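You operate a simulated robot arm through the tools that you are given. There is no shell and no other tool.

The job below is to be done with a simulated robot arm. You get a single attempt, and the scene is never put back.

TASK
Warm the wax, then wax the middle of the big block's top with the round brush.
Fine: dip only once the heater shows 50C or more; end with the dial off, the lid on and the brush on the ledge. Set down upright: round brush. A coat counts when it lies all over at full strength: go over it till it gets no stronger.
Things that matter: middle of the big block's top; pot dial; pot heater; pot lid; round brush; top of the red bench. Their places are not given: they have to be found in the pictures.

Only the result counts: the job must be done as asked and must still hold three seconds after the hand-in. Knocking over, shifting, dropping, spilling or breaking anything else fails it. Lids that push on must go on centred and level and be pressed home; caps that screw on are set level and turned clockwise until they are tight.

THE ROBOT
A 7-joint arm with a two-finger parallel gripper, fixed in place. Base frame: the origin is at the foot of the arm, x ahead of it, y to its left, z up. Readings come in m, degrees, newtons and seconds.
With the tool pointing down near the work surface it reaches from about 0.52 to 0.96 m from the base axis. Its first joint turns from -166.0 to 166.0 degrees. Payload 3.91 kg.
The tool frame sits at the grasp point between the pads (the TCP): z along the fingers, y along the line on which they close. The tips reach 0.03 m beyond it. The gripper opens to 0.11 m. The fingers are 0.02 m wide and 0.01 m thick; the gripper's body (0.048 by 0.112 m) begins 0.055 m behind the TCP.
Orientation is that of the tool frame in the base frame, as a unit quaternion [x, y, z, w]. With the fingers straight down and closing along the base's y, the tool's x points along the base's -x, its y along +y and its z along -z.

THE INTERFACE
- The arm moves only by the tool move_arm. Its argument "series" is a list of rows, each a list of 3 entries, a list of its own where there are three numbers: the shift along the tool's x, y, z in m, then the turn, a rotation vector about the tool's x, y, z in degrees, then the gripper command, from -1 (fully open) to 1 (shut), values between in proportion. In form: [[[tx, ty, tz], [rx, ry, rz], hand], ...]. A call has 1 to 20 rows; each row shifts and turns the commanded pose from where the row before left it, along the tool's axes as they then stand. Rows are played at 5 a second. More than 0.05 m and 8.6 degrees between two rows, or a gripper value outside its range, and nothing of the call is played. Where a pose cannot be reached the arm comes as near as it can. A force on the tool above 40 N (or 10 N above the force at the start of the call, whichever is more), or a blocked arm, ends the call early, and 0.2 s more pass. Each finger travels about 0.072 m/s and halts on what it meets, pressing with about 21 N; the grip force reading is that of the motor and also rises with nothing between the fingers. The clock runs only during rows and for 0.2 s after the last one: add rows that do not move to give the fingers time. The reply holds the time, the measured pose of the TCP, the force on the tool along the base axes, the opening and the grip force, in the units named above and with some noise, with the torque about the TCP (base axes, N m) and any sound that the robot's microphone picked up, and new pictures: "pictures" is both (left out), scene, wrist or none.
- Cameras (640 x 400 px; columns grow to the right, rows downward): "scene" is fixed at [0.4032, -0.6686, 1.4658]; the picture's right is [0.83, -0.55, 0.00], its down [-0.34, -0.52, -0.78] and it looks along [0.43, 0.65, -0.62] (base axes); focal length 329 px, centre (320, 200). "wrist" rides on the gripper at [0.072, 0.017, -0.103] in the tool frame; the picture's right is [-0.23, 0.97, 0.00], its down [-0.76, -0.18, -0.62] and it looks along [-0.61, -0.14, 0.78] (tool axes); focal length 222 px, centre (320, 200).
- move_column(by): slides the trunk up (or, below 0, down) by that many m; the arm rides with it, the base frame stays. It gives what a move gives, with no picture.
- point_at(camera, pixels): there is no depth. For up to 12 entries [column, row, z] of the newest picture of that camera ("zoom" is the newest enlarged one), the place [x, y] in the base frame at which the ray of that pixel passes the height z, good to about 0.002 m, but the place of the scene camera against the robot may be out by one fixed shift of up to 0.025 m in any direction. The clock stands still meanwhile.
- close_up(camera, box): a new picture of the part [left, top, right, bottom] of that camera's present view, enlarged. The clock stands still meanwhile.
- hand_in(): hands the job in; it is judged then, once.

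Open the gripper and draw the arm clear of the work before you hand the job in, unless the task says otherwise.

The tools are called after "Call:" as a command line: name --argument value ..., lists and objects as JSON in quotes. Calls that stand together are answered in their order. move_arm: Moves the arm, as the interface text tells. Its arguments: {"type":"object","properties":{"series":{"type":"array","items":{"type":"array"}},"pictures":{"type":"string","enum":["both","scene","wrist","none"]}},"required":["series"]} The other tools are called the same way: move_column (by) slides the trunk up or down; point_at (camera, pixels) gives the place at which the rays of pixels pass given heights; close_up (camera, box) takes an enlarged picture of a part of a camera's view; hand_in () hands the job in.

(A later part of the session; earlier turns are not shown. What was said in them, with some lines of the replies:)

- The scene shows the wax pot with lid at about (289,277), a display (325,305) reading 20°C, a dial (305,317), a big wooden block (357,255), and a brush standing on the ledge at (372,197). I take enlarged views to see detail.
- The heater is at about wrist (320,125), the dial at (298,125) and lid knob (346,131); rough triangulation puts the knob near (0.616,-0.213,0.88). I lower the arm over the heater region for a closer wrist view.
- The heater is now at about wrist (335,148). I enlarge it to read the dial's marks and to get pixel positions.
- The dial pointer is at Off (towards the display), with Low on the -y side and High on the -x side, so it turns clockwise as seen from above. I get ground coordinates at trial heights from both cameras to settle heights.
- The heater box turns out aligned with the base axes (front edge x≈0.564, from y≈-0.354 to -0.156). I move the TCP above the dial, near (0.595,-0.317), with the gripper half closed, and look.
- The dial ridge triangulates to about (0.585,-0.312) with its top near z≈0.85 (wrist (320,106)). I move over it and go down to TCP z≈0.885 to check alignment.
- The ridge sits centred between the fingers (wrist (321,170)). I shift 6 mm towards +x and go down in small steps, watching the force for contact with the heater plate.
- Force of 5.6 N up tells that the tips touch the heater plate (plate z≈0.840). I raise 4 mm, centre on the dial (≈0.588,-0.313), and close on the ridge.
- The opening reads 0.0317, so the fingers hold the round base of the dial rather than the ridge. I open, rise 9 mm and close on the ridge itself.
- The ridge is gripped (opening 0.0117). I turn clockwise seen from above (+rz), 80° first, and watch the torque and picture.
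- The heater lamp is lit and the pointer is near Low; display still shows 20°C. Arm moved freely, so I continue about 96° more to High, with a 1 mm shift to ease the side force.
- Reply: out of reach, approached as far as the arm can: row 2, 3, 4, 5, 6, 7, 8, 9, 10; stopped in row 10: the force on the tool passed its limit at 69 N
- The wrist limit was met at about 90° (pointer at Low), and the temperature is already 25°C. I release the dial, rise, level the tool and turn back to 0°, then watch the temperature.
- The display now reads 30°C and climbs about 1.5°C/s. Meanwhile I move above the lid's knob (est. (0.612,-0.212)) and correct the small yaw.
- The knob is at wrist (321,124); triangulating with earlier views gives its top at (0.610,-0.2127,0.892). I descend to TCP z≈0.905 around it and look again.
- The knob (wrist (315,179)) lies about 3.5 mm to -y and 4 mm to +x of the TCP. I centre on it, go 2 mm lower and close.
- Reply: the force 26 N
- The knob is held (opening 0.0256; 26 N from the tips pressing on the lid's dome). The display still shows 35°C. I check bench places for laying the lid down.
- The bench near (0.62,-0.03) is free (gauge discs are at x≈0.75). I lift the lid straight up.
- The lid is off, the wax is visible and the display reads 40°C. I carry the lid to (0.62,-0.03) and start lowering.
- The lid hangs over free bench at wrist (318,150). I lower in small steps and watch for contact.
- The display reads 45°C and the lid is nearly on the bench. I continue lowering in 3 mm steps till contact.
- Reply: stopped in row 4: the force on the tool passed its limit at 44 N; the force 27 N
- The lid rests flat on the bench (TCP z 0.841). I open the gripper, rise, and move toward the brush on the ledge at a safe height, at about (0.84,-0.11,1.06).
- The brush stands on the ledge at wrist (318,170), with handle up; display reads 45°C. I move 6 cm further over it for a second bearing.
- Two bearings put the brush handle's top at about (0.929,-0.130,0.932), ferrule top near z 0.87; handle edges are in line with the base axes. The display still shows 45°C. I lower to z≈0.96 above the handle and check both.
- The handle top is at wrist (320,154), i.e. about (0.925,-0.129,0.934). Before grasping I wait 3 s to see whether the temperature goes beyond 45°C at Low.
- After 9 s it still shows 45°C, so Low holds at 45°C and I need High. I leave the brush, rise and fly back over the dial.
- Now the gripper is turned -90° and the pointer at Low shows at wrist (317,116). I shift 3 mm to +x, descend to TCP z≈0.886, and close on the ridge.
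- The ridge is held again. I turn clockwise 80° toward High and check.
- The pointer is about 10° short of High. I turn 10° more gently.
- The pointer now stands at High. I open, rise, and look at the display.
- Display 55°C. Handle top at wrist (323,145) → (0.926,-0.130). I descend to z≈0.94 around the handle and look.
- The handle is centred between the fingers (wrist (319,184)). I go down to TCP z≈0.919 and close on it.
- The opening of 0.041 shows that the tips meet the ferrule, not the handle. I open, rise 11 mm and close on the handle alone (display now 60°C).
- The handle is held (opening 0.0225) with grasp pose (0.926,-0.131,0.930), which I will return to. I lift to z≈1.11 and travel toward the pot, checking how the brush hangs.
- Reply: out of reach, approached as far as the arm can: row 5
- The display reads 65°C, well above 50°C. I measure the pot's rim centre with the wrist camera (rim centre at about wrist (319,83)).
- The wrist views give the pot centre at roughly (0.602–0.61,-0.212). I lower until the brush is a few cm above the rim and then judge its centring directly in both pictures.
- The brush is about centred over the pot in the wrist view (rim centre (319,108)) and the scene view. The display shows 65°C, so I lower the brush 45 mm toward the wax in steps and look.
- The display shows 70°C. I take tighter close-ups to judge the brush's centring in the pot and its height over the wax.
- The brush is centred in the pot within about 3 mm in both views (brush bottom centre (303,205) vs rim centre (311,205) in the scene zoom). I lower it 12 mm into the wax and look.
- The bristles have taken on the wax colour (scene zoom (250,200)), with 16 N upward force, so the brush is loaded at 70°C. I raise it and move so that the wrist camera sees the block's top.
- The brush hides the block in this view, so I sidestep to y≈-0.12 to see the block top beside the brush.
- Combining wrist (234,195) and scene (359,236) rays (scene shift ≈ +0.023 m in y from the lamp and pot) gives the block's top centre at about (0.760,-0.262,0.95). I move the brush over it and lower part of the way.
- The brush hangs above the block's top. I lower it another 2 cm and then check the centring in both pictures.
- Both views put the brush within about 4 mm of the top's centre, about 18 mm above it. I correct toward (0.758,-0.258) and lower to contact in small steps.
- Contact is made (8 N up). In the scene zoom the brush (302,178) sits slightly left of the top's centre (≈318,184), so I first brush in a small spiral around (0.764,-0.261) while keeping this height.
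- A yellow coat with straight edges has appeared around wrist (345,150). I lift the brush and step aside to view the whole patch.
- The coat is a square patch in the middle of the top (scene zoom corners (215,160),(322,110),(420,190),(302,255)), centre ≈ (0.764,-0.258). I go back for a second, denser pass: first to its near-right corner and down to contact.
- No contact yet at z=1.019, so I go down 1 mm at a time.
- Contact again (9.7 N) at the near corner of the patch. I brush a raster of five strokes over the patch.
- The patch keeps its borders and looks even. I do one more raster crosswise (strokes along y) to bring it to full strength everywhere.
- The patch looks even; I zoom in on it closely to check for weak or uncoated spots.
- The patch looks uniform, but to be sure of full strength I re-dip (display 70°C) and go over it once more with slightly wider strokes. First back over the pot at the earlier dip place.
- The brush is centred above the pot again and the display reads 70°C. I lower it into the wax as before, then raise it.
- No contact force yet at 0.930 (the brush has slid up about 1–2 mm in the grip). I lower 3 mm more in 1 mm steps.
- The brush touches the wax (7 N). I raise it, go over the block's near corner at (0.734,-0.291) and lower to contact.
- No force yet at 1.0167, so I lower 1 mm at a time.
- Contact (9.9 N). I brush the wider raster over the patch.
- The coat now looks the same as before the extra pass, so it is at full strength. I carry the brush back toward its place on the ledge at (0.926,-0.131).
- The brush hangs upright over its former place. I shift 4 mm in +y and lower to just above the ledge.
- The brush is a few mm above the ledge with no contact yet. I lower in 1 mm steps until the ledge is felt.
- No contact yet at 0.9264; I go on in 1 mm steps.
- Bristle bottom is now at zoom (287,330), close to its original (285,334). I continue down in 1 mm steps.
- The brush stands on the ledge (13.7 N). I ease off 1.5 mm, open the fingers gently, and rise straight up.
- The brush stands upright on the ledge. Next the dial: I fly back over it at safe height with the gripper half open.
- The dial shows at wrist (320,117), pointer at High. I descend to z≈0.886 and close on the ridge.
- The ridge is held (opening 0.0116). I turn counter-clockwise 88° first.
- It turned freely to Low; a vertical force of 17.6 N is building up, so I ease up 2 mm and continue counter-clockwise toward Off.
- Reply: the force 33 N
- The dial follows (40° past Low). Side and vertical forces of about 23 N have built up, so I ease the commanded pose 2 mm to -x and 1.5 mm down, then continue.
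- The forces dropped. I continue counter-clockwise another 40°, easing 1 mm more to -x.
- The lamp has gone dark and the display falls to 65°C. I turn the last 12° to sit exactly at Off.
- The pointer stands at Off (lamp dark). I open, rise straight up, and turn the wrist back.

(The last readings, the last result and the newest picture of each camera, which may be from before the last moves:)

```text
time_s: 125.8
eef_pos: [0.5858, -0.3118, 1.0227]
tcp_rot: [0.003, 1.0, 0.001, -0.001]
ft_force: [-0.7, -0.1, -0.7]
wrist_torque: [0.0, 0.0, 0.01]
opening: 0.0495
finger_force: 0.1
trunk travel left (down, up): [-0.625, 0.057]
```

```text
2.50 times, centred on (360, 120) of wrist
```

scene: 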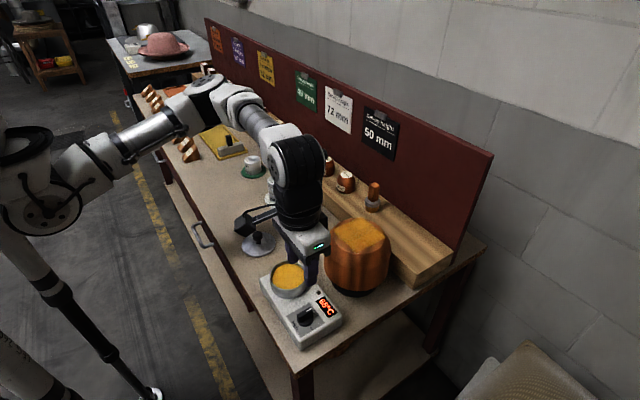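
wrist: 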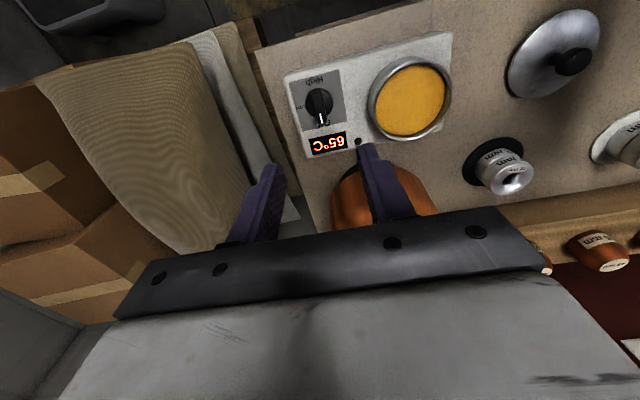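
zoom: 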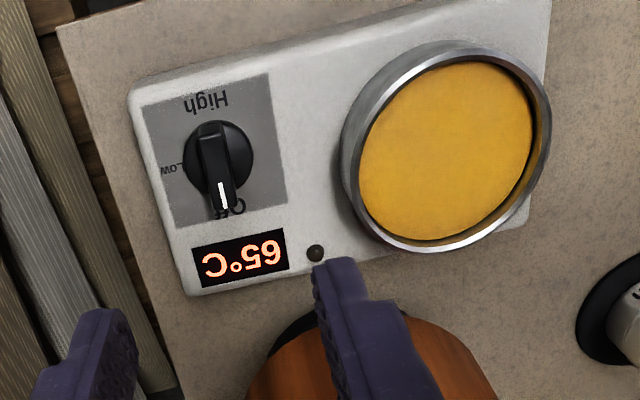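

The dial is at Off with the lamp dark. Now the lid: I move above where I laid it, TCP (0.6195,-0.034), and descend to z≈0.90 to check.

Call:
move_arm --series '[[[-0.0055, 0.046, 0], [0, 0, 0], 0], [[-0.0055, 0.046, 0], [0, 0, 0], -0.1], [[-0.0055, 0.046, 0], [0, 0, 0], -0.1], [[-0.0055, 0.046, 0], [0, 0, 0], -0.1], [[-0.0055, 0.046, 0], [0, 0, 0], -0.1], [[-0.0055, 0.048, 0], [0, 0, 0], -0.1], [[0, 0, 0.04], [0, 0, 0], -0.1], [[0, 0, 0.04], [0, 0, 0], -0.1], [[0, 0, 0.04], [0, 0, 0], -0.1], [[0, 0, 0], [0, 0, 0], -0.1]]'

Call:
close_up --camera "wrist" --box '[220, 60, 420, 220]'

Call:
close_up --camera "scene" --box '[210, 180, 320, 290]'

```text
time_s: 128.0
eef_pos: [0.6182, -0.0355, 0.9035]
tcp_rot: [0.001, 1.0, 0.001, -0.001]
ft_force: [-0.8, 0.4, 0.6]
wrist_torque: [0.05, 0.0, 0.03]
opening: 0.0605
finger_force: 0.1
trunk travel left (down, up): [-0.625, 0.057]
```

scene: 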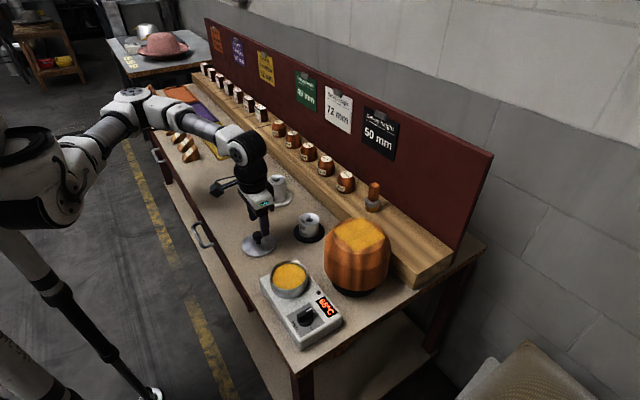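
wrist: 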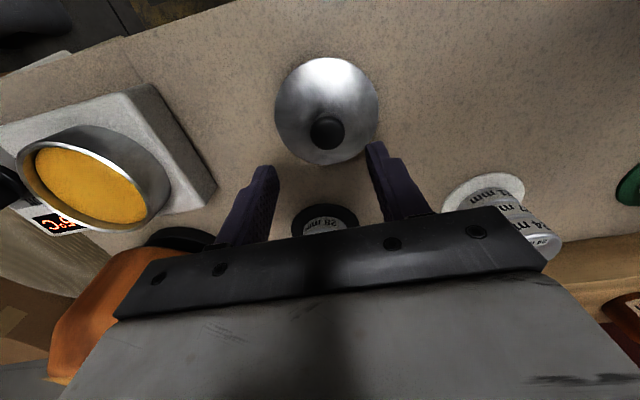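

```text
2.50 times, centred on (320, 140) of wrist
```

zoom: 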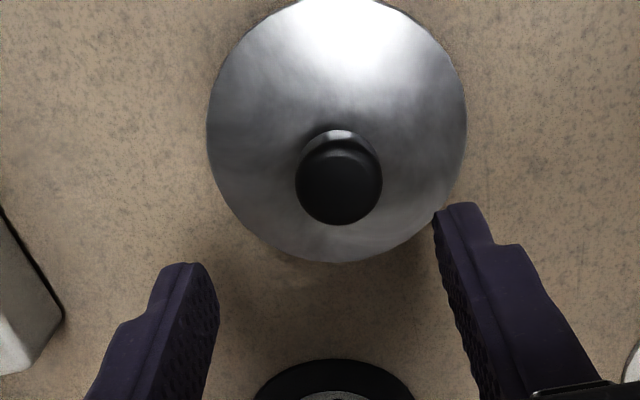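

```text
3.64 times, centred on (265, 235) of scene
```

zoom: 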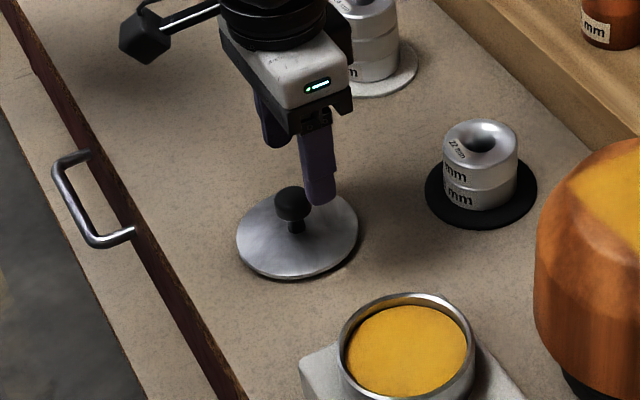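

The lid's knob is at wrist (328,132), i.e. about (0.610,-0.028), so it lies about 8 mm to -x and 7 mm to +y of the TCP. I centre over it and go down to z≈0.866 to look again.

Call:
move_arm --series '[[[0.0077, 0.007, 0.02], [0, 0, 0], -0.1], [[0, 0, 0.018], [0, 0, 0], -0.1], [[0, 0, 0], [0, 0, 0], -0.1]]'

Call:
close_up --camera "wrist" --box '[220, 60, 420, 220]'

Call:
close_up --camera "scene" --box '[220, 200, 300, 270]'

```text
time_s: 128.8
eef_pos: [0.6108, -0.0267, 0.8641]
tcp_rot: [0.001, 1.0, 0.001, -0.001]
ft_force: [0.1, -0.2, -0.4]
wrist_torque: [0.01, -0.03, -0.01]
opening: 0.0606
finger_force: 0.0
trunk travel left (down, up): [-0.625, 0.057]
```

scene: 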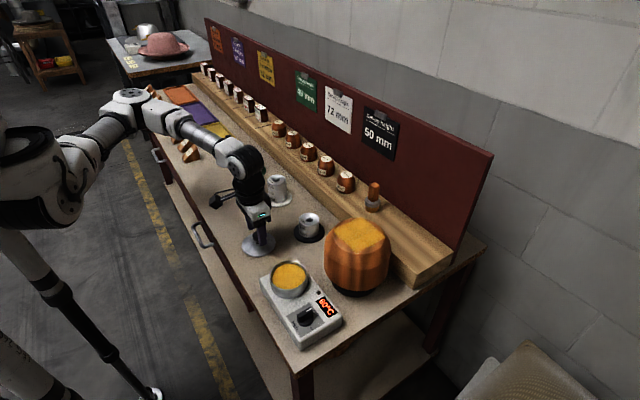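
wrist: 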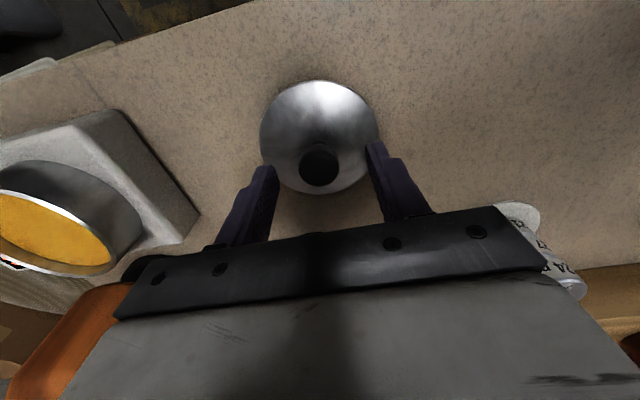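

```text
2.50 times, centred on (320, 140) of wrist
```

zoom: 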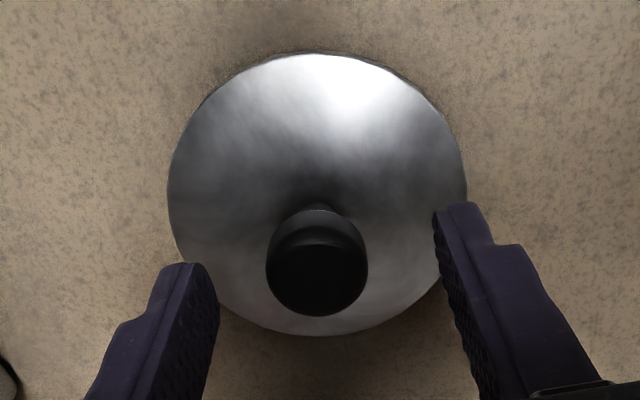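

```text
5.71 times, centred on (260, 235) of scene
```

zoom: 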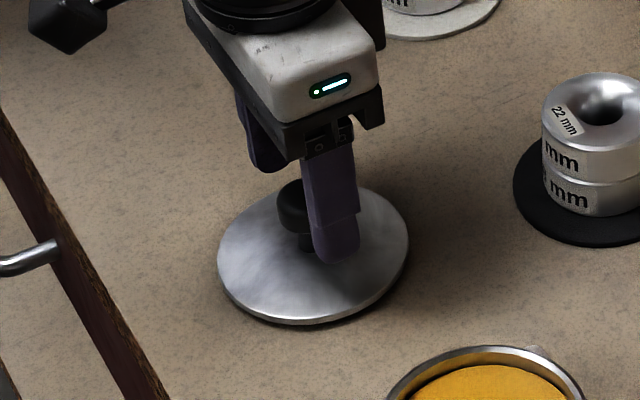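

The knob (wrist (319,171)) is now centred under the TCP. I descend 19 mm and close on it.

Call:
move_arm --series '[[[0, 0, 0.012], [0, 0, 0], -0.1], [[0, 0, 0.006], [0, 0, 0], -0.1], [[0, 0, 0], [0, 0, 0], -0.1], [[0, 0, 0], [0, 0, 0], 0.3], [[0, 0, 0], [0, 0, 0], 0.6], [[0, 0, 0], [0, 0, 0], 1], [[0, 0, 0], [0, 0, 0], 1], [[0, 0, 0], [0, 0, 0], 1]]'

Call:
close_up --camera "wrist" --box '[220, 60, 420, 220]'

Call:
close_up --camera "scene" --box '[220, 200, 300, 270]'

```text
time_s: 130.6
eef_pos: [0.6125, -0.0262, 0.8469]
tcp_rot: [0.001, 1.0, 0.0, -0.001]
ft_force: [0.5, 0.4, 0.3]
wrist_torque: [0.02, 0.01, 0.03]
opening: 0.0258
finger_force: 21.1
trunk travel left (down, up): [-0.625, 0.057]
```

scene: 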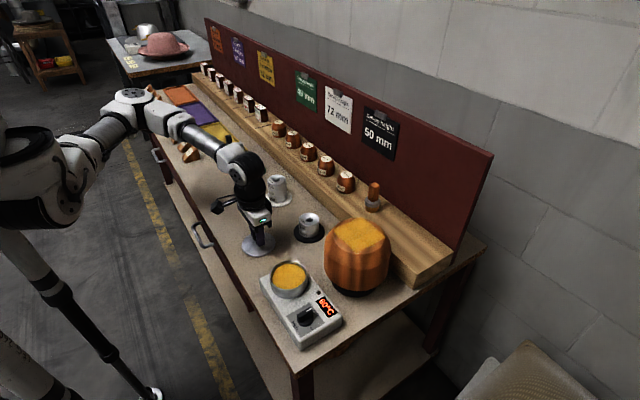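
wrist: 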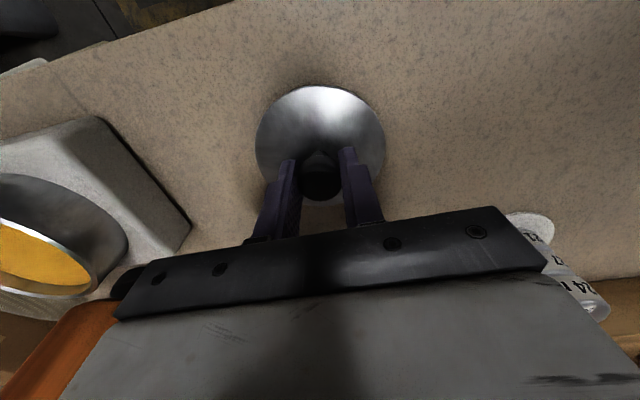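

```text
2.50 times, centred on (320, 140) of wrist
```

zoom: 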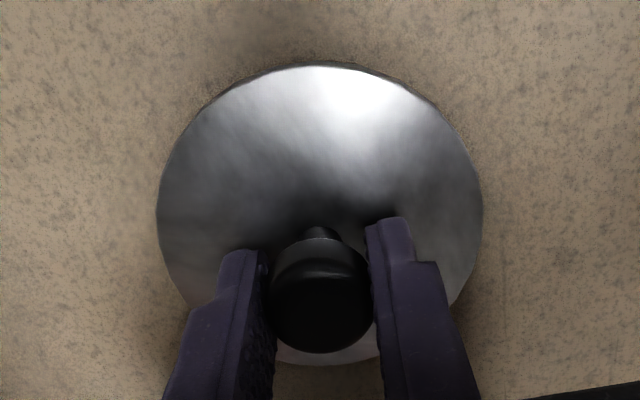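

```text
5.71 times, centred on (260, 235) of scene
```

zoom: 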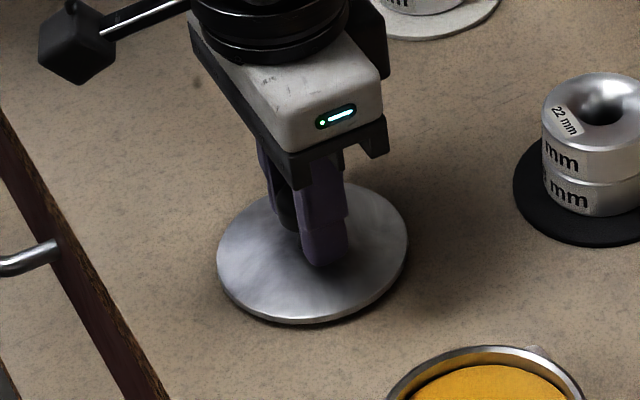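

The knob is gripped (opening 0.0258) and centred on the pads. I lift and carry the lid back toward the pot, aiming at TCP (0.607,-0.214).

Call:
move_arm --series '[[[0, 0, -0.01], [0, 0, 0], 1], [[0, 0, -0.03], [0, 0, 0], 1], [[0, 0, -0.045], [0, 0, 0], 1], [[0, 0, -0.045], [0, 0, 0], 1], [[0.0011, -0.047, -0.01], [0, 0, 0], 1], [[0.0011, -0.047, 0], [0, 0, 0], 1], [[0.0011, -0.047, 0], [0, 0, 0], 1], [[0.0022, -0.047, 0], [0, 0, 0], 1], [[0, 0, 0], [0, 0, 0], 1]]'

Call:
close_up --camera "scene" --box '[240, 220, 360, 340]'

Call:
close_up --camera "wrist" --box '[220, 40, 420, 220]'

```text
time_s: 132.6
eef_pos: [0.6057, -0.2147, 0.9848]
tcp_rot: [0.001, 1.0, 0.001, 0.0]
ft_force: [1.2, -0.6, -0.1]
wrist_torque: [0.02, -0.02, 0.03]
opening: 0.0258
finger_force: 20.7
trunk travel left (down, up): [-0.625, 0.057]
```

scene: 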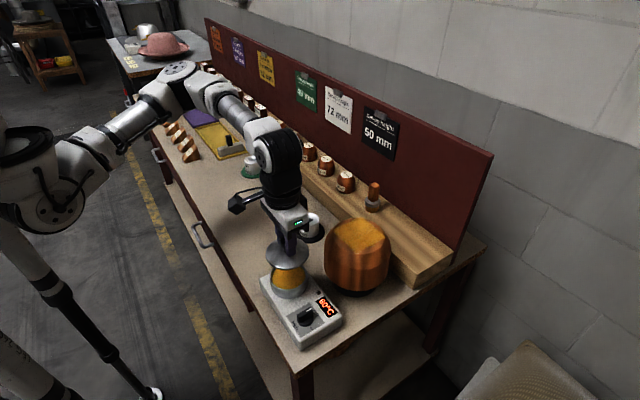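
wrist: 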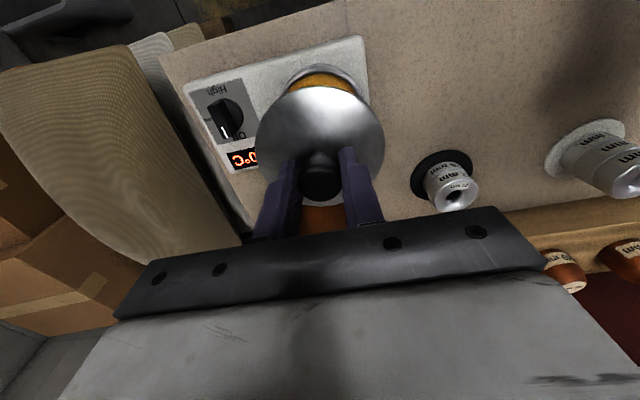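

```text
3.33 times, centred on (300, 280) of scene
```

zoom: 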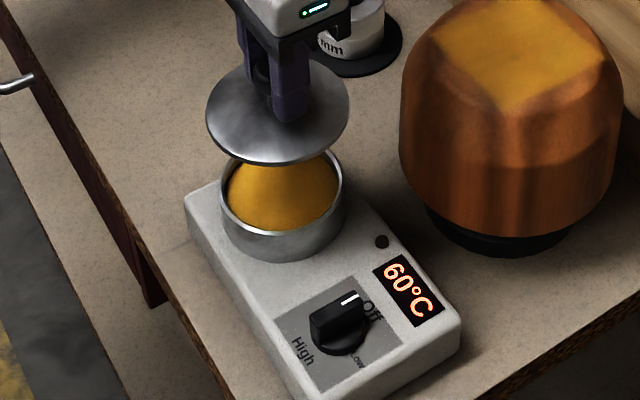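

```text
2.22 times, centred on (320, 130) of wrist
```

zoom: 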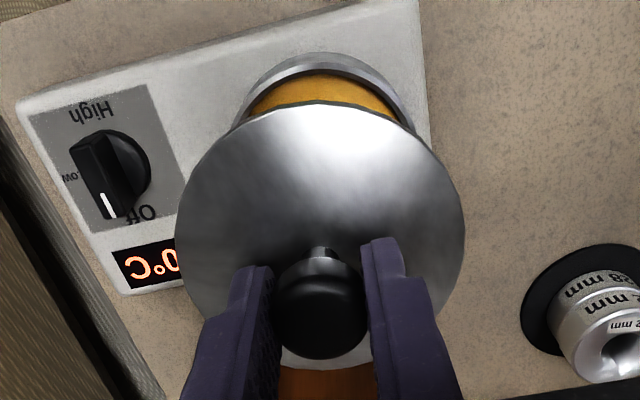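

The heater has not moved, and the lid lines up laterally with the pot rim in both pictures (scene col 278 vs 282, wrist col 320 vs 323). I lower to about 2 cm above seating and check again.

Call:
move_arm --series '[[[-0.001, 0.0005, 0.03], [0, 0, 0], 1], [[0, 0, 0.02], [0, 0, 0], 1], [[0, 0, 0], [0, 0, 0], 1]]'

Call:
close_up --camera "scene" --box '[255, 240, 325, 310]'

Call:
close_up --camera "wrist" --box '[220, 60, 420, 220]'

```text
time_s: 133.4
eef_pos: [0.6063, -0.2146, 0.9381]
tcp_rot: [0.0, 1.0, 0.001, -0.001]
ft_force: [0.7, -0.4, -0.6]
wrist_torque: [0.0, 0.02, 0.02]
opening: 0.0256
finger_force: 21.2
trunk travel left (down, up): [-0.625, 0.057]
```

scene: 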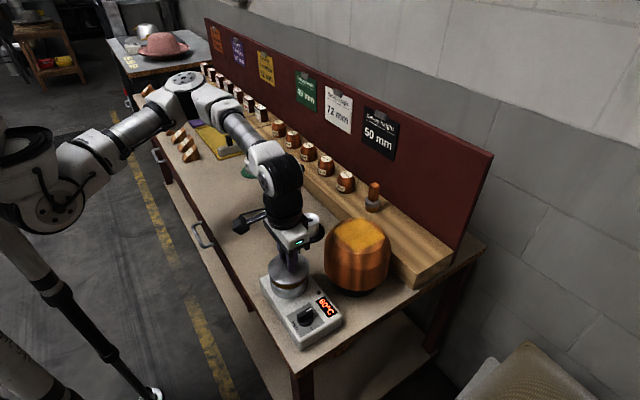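
wrist: 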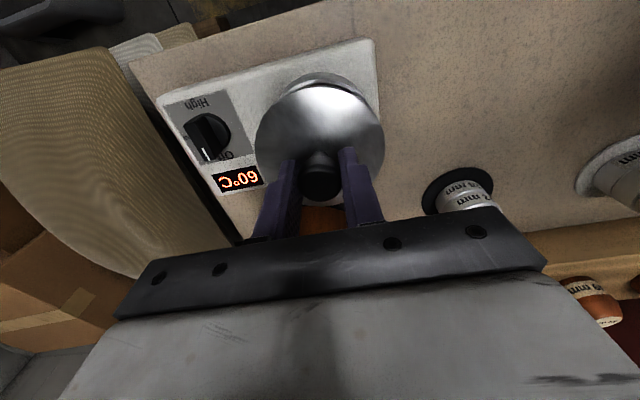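

```text
5.71 times, centred on (290, 275) of scene
```

zoom: 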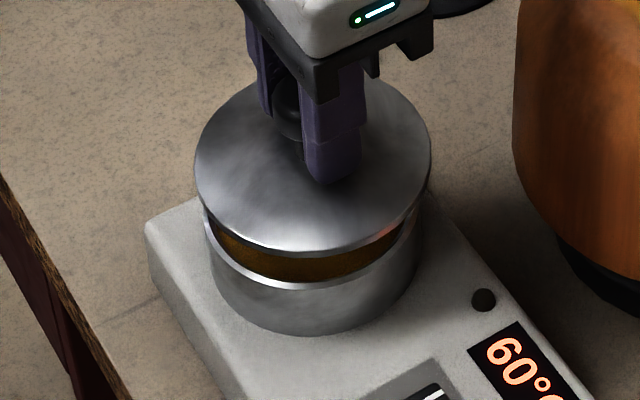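

```text
2.50 times, centred on (320, 140) of wrist
```

zoom: 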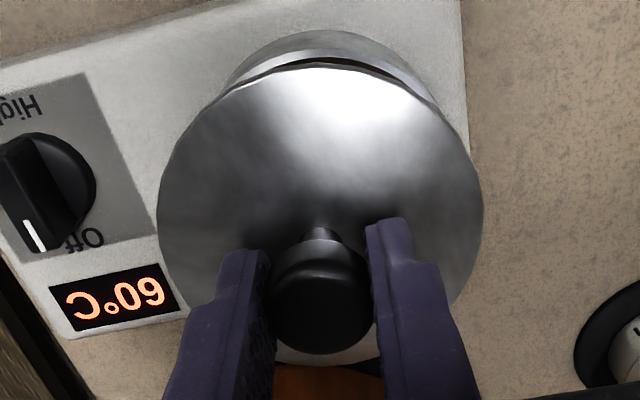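

The lid sits centred over the rim (scene zoom: lid 194–431, pot 204–420). I lower in small steps until it touches.

Call:
move_arm --series '[[[0, 0, 0.01], [0, 0, 0], 1], [[0, 0, 0.006], [0, 0, 0], 1], [[0, 0, 0.003], [0, 0, 0], 1], [[0, 0, 0.002], [0, 0, 0], 1], [[0, 0, 0.002], [0, 0, 0], 1], [[0, 0, 0], [0, 0, 0], 1]]'

Call:
close_up --camera "scene" --box '[255, 240, 325, 310]'

Call:
close_up --camera "wrist" --box '[220, 60, 420, 220]'

```text
time_s: 134.8
eef_pos: [0.606, -0.2147, 0.9141]
tcp_rot: [0.001, 1.0, 0.001, -0.001]
ft_force: [0.3, 0.7, 0.0]
wrist_torque: [0.01, 0.0, 0.01]
opening: 0.0258
finger_force: 21.4
trunk travel left (down, up): [-0.625, 0.057]
```

scene: 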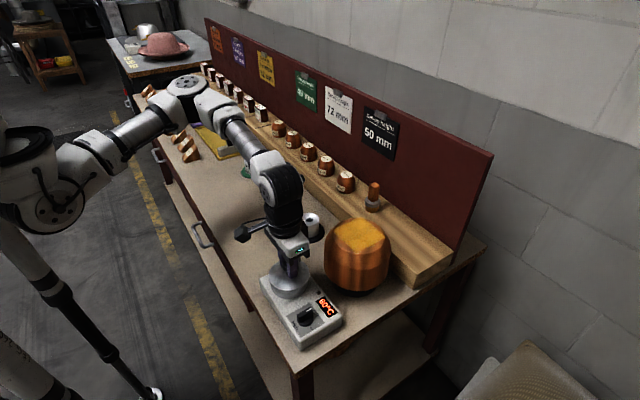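
wrist: 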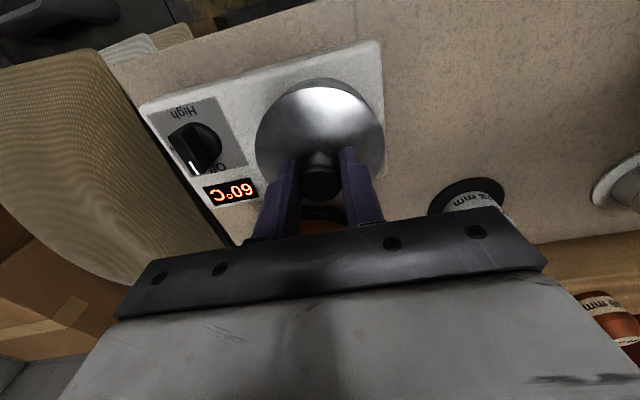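

```text
5.71 times, centred on (290, 275) of scene
```

zoom: 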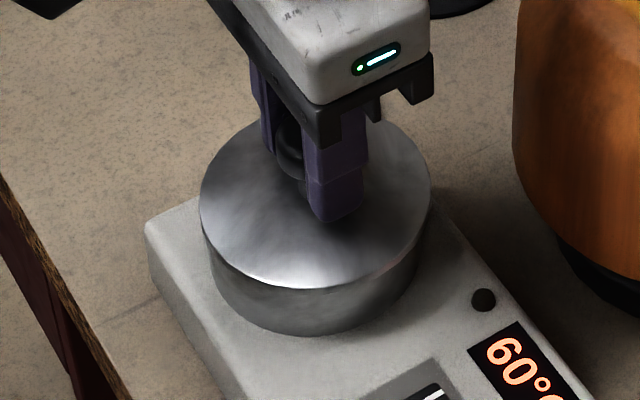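

```text
2.50 times, centred on (320, 140) of wrist
```

zoom: 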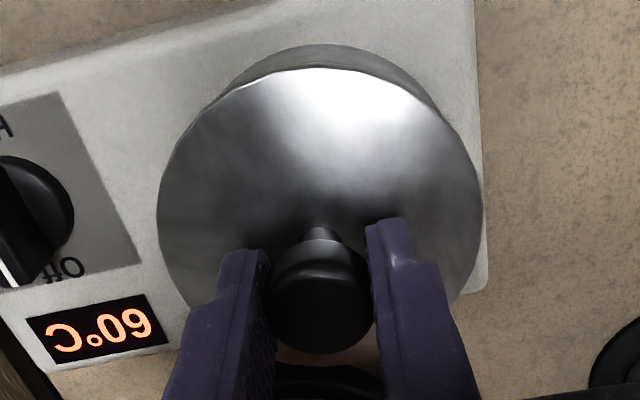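

The lid is just above the rim, no contact yet. I take the same crop as in the original lid-on picture to compare its place.

Call:
close_up --camera "scene" --box '[250, 240, 340, 320]'

```text
5.00 times, centred on (295, 280) of scene
```

zoom: 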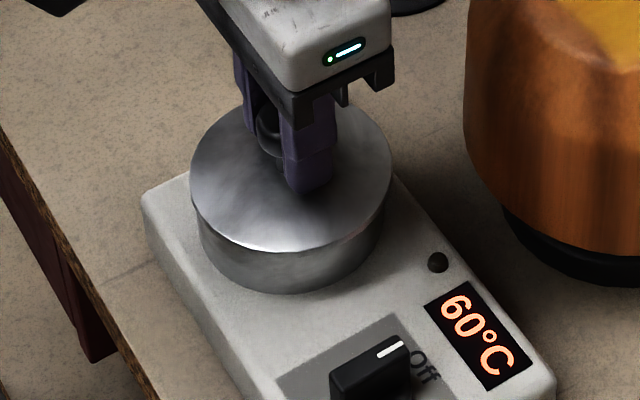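

Compared with the original (lid 187–387), it is now at 190–392, i.e. about 1.8 mm too far to the picture's right. I correct by (-1.5,+1) mm and lower till contact.

Call:
move_arm --series '[[[0.0015, 0.001, 0], [0, 0, 0], 1], [[0, 0, 0.001], [0, 0, 0], 1], [[0, 0, 0.001], [0, 0, 0], 1], [[0, 0, 0.001], [0, 0, 0], 1], [[0, 0, 0], [0, 0, 0], 1]]' --pictures "scene"

Call:
close_up --camera "scene" --box '[250, 240, 340, 320]'

```text
time_s: 136.0
eef_pos: [0.6048, -0.2135, 0.9134]
tcp_rot: [0.001, 1.0, -0.001, 0.0]
ft_force: [0.3, 1.3, 13.6]
wrist_torque: [0.04, 0.23, -0.02]
opening: 0.0256
finger_force: 21.2
trunk travel left (down, up): [-0.625, 0.057]
```

scene: 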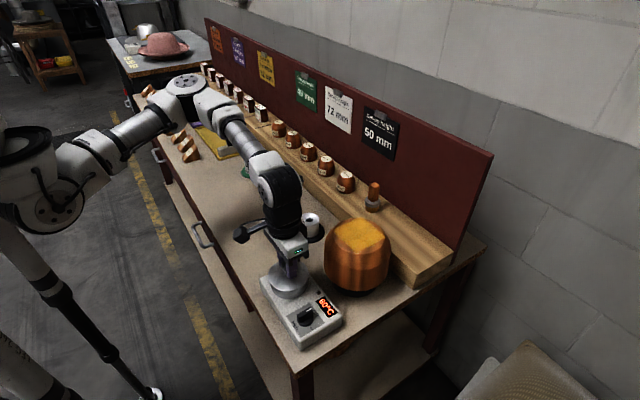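

```text
5.00 times, centred on (295, 280) of scene
```

zoom: 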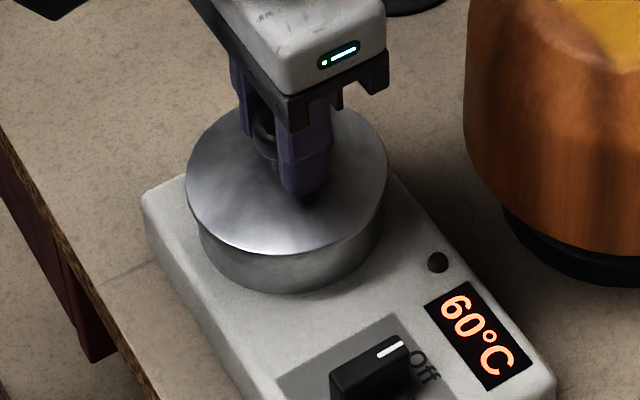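

The lid now matches its original place (186–387) and pushes back with 13.6 N. I press it down a bit more to seat it.

Call:
move_arm --series '[[[0, 0, 0.001], [0, 0, 0], 1], [[0, 0, 0.001], [0, 0, 0], 1], [[0, 0, 0], [0, 0, 0], 1], [[0, 0, 0], [0, 0, 0], 1]]' --pictures "scene"

Call:
close_up --camera "scene" --box '[250, 240, 340, 320]'

```text
time_s: 137.0
eef_pos: [0.6031, -0.213, 0.9109]
tcp_rot: [0.001, 1.0, 0.001, -0.001]
ft_force: [3.9, 0.0, 13.1]
wrist_torque: [-0.04, -0.2, -0.02]
opening: 0.0255
finger_force: 21.0
trunk travel left (down, up): [-0.625, 0.057]
```

scene: 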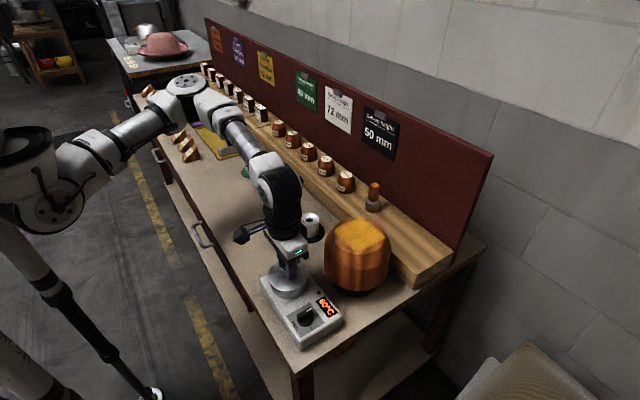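

```text
5.00 times, centred on (295, 280) of scene
```

zoom: 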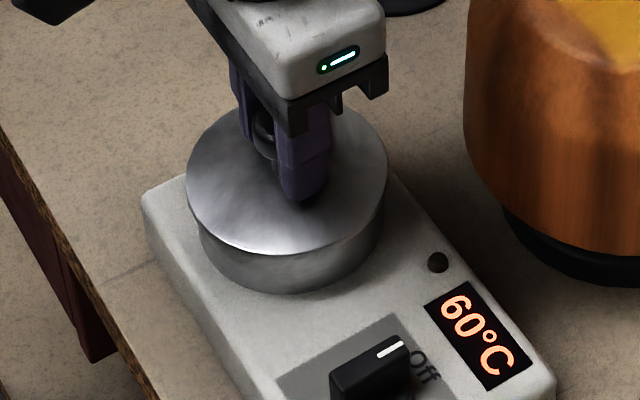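

The lid went down a little with 13 N. I release the knob, rise, close the fingers, and will press on the knob's top to push the lid home.

Call:
move_arm --series '[[[0, 0, 0], [0, 0, 0], 0.3], [[0, 0, 0], [0, 0, 0], -0.1], [[0, 0, 0], [0, 0, 0], -0.1], [[0, 0, -0.02], [0, 0, 0], -0.1], [[0, 0, -0.03], [0, 0, 0], -0.1], [[0, 0, -0.01], [0, 0, 0], 0.5], [[0, 0, 0], [0, 0, 0], 1], [[0, 0, 0], [0, 0, 0], 1], [[0, 0, 0], [0, 0, 0], 1]]'

Call:
close_up --camera "scene" --box '[250, 240, 340, 320]'

Call:
close_up --camera "wrist" --box '[220, 60, 420, 220]'

```text
time_s: 139.0
eef_pos: [0.6038, -0.214, 0.9699]
tcp_rot: [0.0, 1.0, 0.001, -0.001]
ft_force: [-0.1, -0.5, -0.9]
wrist_torque: [-0.04, -0.01, 0.0]
opening: 0.0002
finger_force: 21.0
trunk travel left (down, up): [-0.625, 0.057]
```

scene: 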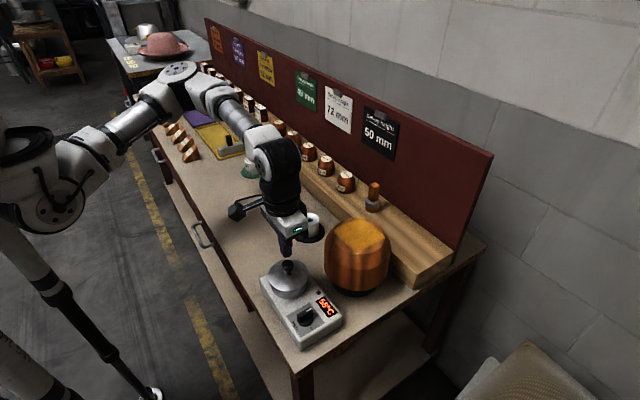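
wrist: 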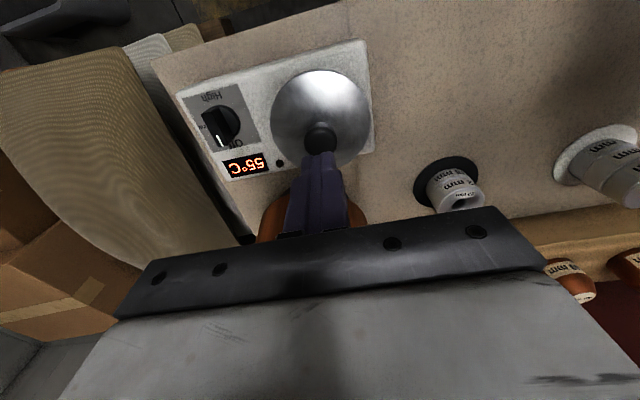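

```text
5.00 times, centred on (295, 280) of scene
```

zoom: 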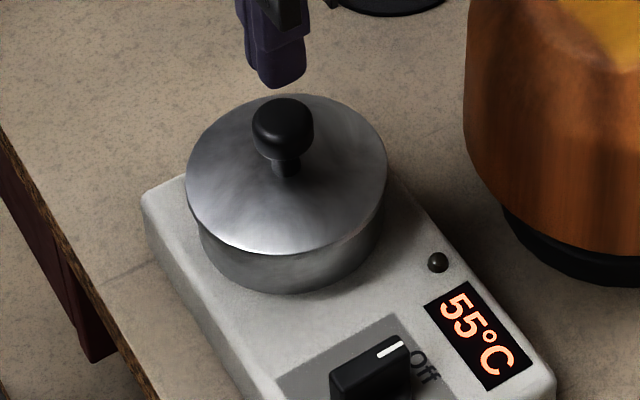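

```text
2.50 times, centred on (320, 140) of wrist
```

zoom: 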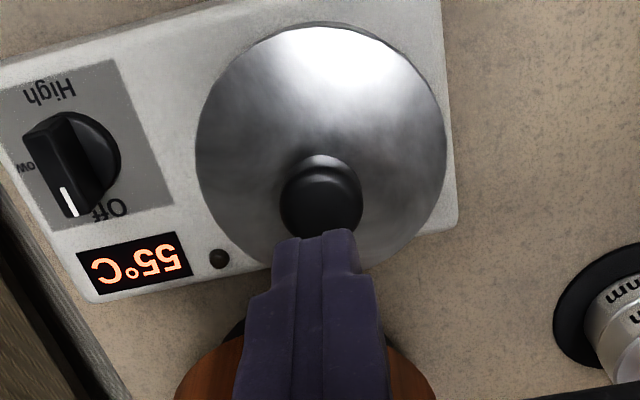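

The lid sits level and centred (186–387, as originally). I press on the knob's top with the closed fingers, going down in small steps until about 30 N.

Call:
move_arm --series '[[[0.002, 0.001, 0.015], [0, 0, 0], 1], [[0, 0, 0.008], [0, 0, 0], 1], [[0, 0, 0.003], [0, 0, 0], 1], [[0, 0, 0.002], [0, 0, 0], 1], [[0, 0, 0.002], [0, 0, 0], 1], [[0, 0, 0.002], [0, 0, 0], 1], [[0, 0, 0], [0, 0, 0], 1]]' --pictures "none"

```text
time_s: 140.6
eef_pos: [0.6029, -0.212, 0.9402]
tcp_rot: [0.001, 1.0, -0.001, 0.002]
ft_force: [5.2, -1.2, 28.2]
wrist_torque: [0.01, -0.11, -0.16]
opening: 0.0
finger_force: 20.9
trunk travel left (down, up): [-0.625, 0.057]
```

Contact at z=0.940 with 28 N. I press a little harder to make sure the lid is home.

Call:
move_arm --series '[[[0, 0, 0.0008], [0, 0, 0], 1], [[0, 0, 0], [0, 0, 0], 1], [[0, 0, 0], [0, 0, 0], 1]]' --pictures "scene"

Call:
close_up --camera "scene" --box '[250, 240, 340, 320]'

```text
time_s: 141.2
eef_pos: [0.6033, -0.2135, 0.9396]
tcp_rot: [0.001, 1.0, -0.001, 0.003]
ft_force: [-3.2, 2.4, 19.1]
wrist_torque: [0.02, 0.18, -0.03]
opening: 0.0003
finger_force: 20.7
trunk travel left (down, up): [-0.625, 0.057]
stopped in row 2: the force on the tool passed its limit at 41 N (the readings are from after the stop); the commanded pose is now the measured one
```

scene: 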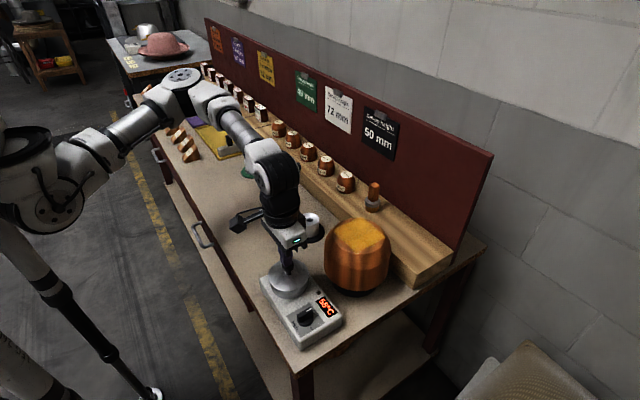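

```text
5.00 times, centred on (295, 280) of scene
```

zoom: 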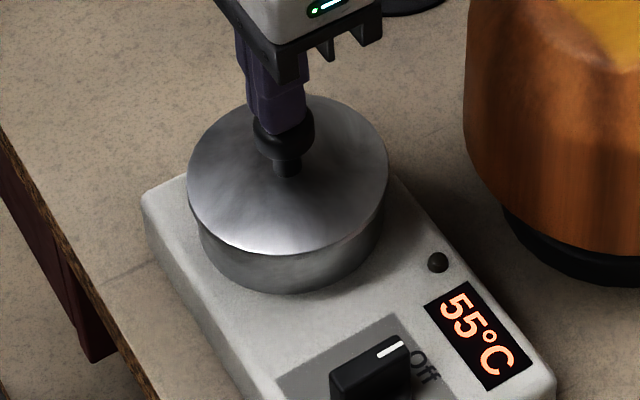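

The lid was pressed with 41 N and sits at its original place (187–388). I rise, open the gripper and draw the arm clear toward the robot for a final look.

Call:
move_arm --series '[[[0, 0, -0.01], [0, 0, 0], 1], [[0, 0, -0.04], [0, 0, 0], 1], [[0, 0, -0.045], [0, 0, 0], 1], [[0, 0, -0.045], [0, 0, 0], 0], [[0, 0, -0.045], [0, 0, 0], -1], [[0.03, 0.03, -0.02], [0, 0, 0], -1], [[0.03, 0.035, 0], [0, 0, 0], -1], [[0.02, 0.04, 0], [0, 0, 0], -1], [[0, 0.045, 0], [0, 0, 0], -1], [[0, 0.045, 0], [0, 0, 0], -1], [[0, 0, 0], [0, 0, 0], -1]]'

Call:
close_up --camera "scene" --box '[240, 220, 360, 340]'

Call:
close_up --camera "scene" --box '[310, 160, 430, 290]'

Call:
close_up --camera "scene" --box '[250, 240, 340, 320]'

```text
time_s: 143.6
eef_pos: [0.5222, -0.0172, 1.1439]
tcp_rot: [0.001, 1.0, -0.001, 0.0]
ft_force: [-0.6, -1.1, 1.3]
wrist_torque: [0.01, 0.02, -0.03]
opening: 0.11
finger_force: 0.0
trunk travel left (down, up): [-0.625, 0.057]
```

scene: 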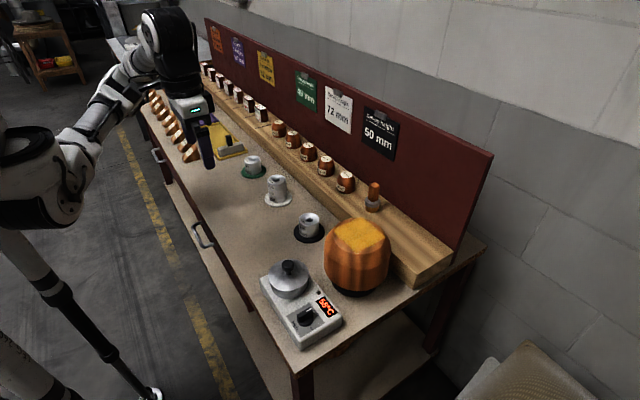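
wrist: 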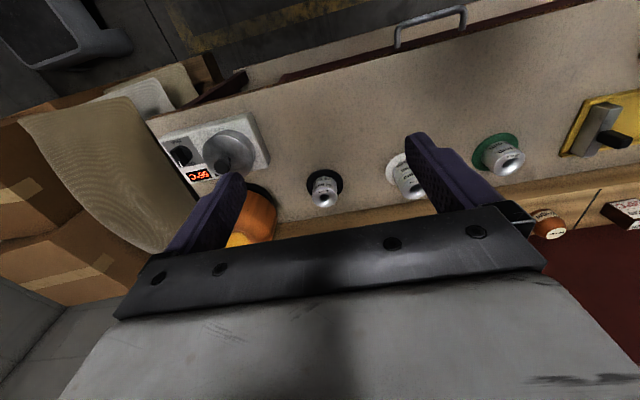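

```text
3.33 times, centred on (300, 280) of scene
```

zoom: 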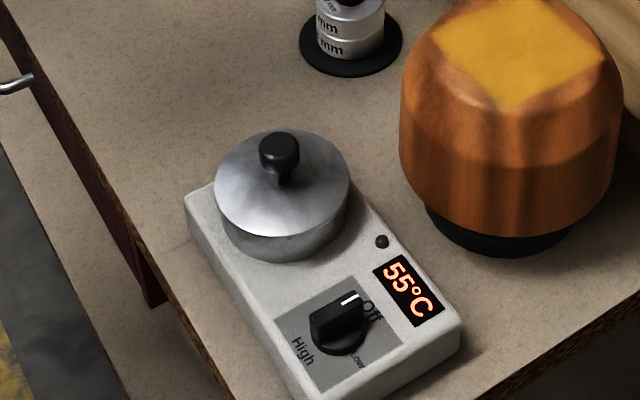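

```text
3.08 times, centred on (370, 225) of scene
```

zoom: 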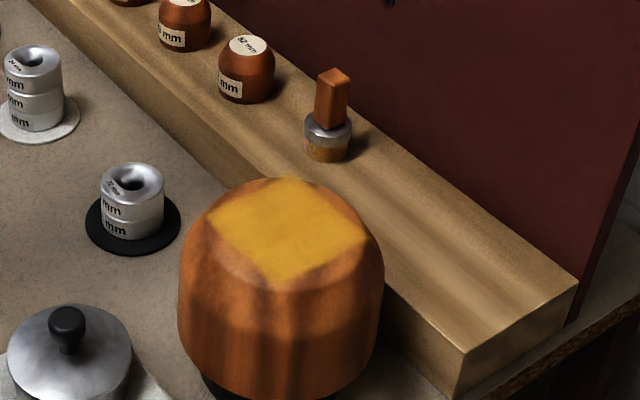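

```text
5.00 times, centred on (295, 280) of scene
```

zoom: 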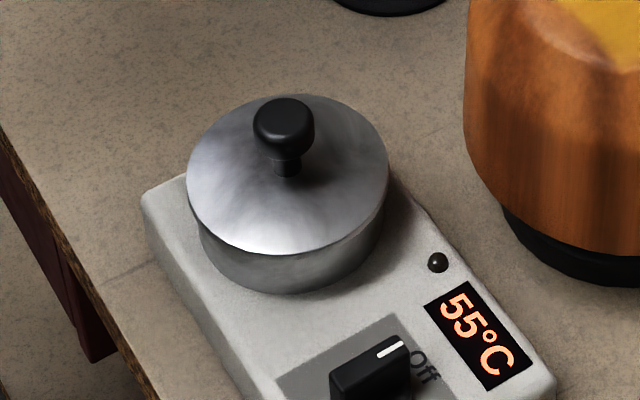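

The lid, coat and upright brush look right. I compare the dial with its first picture using the same crop.

Call:
close_up --camera "scene" --box '[250, 250, 350, 355]'

Call:
close_up --camera "wrist" --box '[150, 100, 270, 220]'

```text
3.81 times, centred on (300, 302) of scene
```

zoom: 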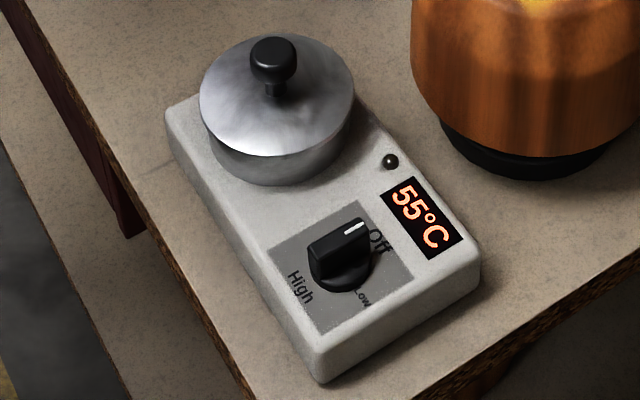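

```text
3.33 times, centred on (210, 160) of wrist
```

zoom: 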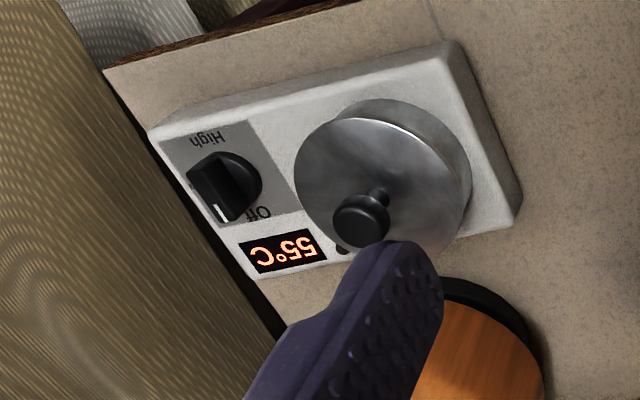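

The dial's pointer at Off (zoom (356,227)), the lid and the heater match the very first picture, the lamp is dark, the brush stands on the ledge, and the arm is clear with the gripper open. I hand in the job.

Call:
hand_in

```text
The job is handed in.
```

I waxed the middle of the big block's top and handed the job in; no verdict came back.

- **Wax:** The Low setting stalled at 45°C, so I turned the dial to High. I dipped the brush twice, both times with the display at 70°C.
- **Coat:** I went over the square patch with several crossing passes, re-dipped, and went over it again with wider strokes. The picture looked the same before and after that last round, so I took it as full strength.
- **Brush:** It stands upright on the ledge, back in its old place.
- **Dial:** The pointer is at Off and matches the first picture. The lamp is dark and the display was down to 55°C at the end.
- **Lid:** It is back on the pot, level and matching its original position in the pictures. I pressed it down on the knob until the force limit stopped the arm at 41 N.

The force limit also stopped the arm once on the first dial turn, at 69 N, because the wrist had reached its turning limit. The heater shows no shift in later pictures.

The arm was clear of the work with the gripper open at hand-in.
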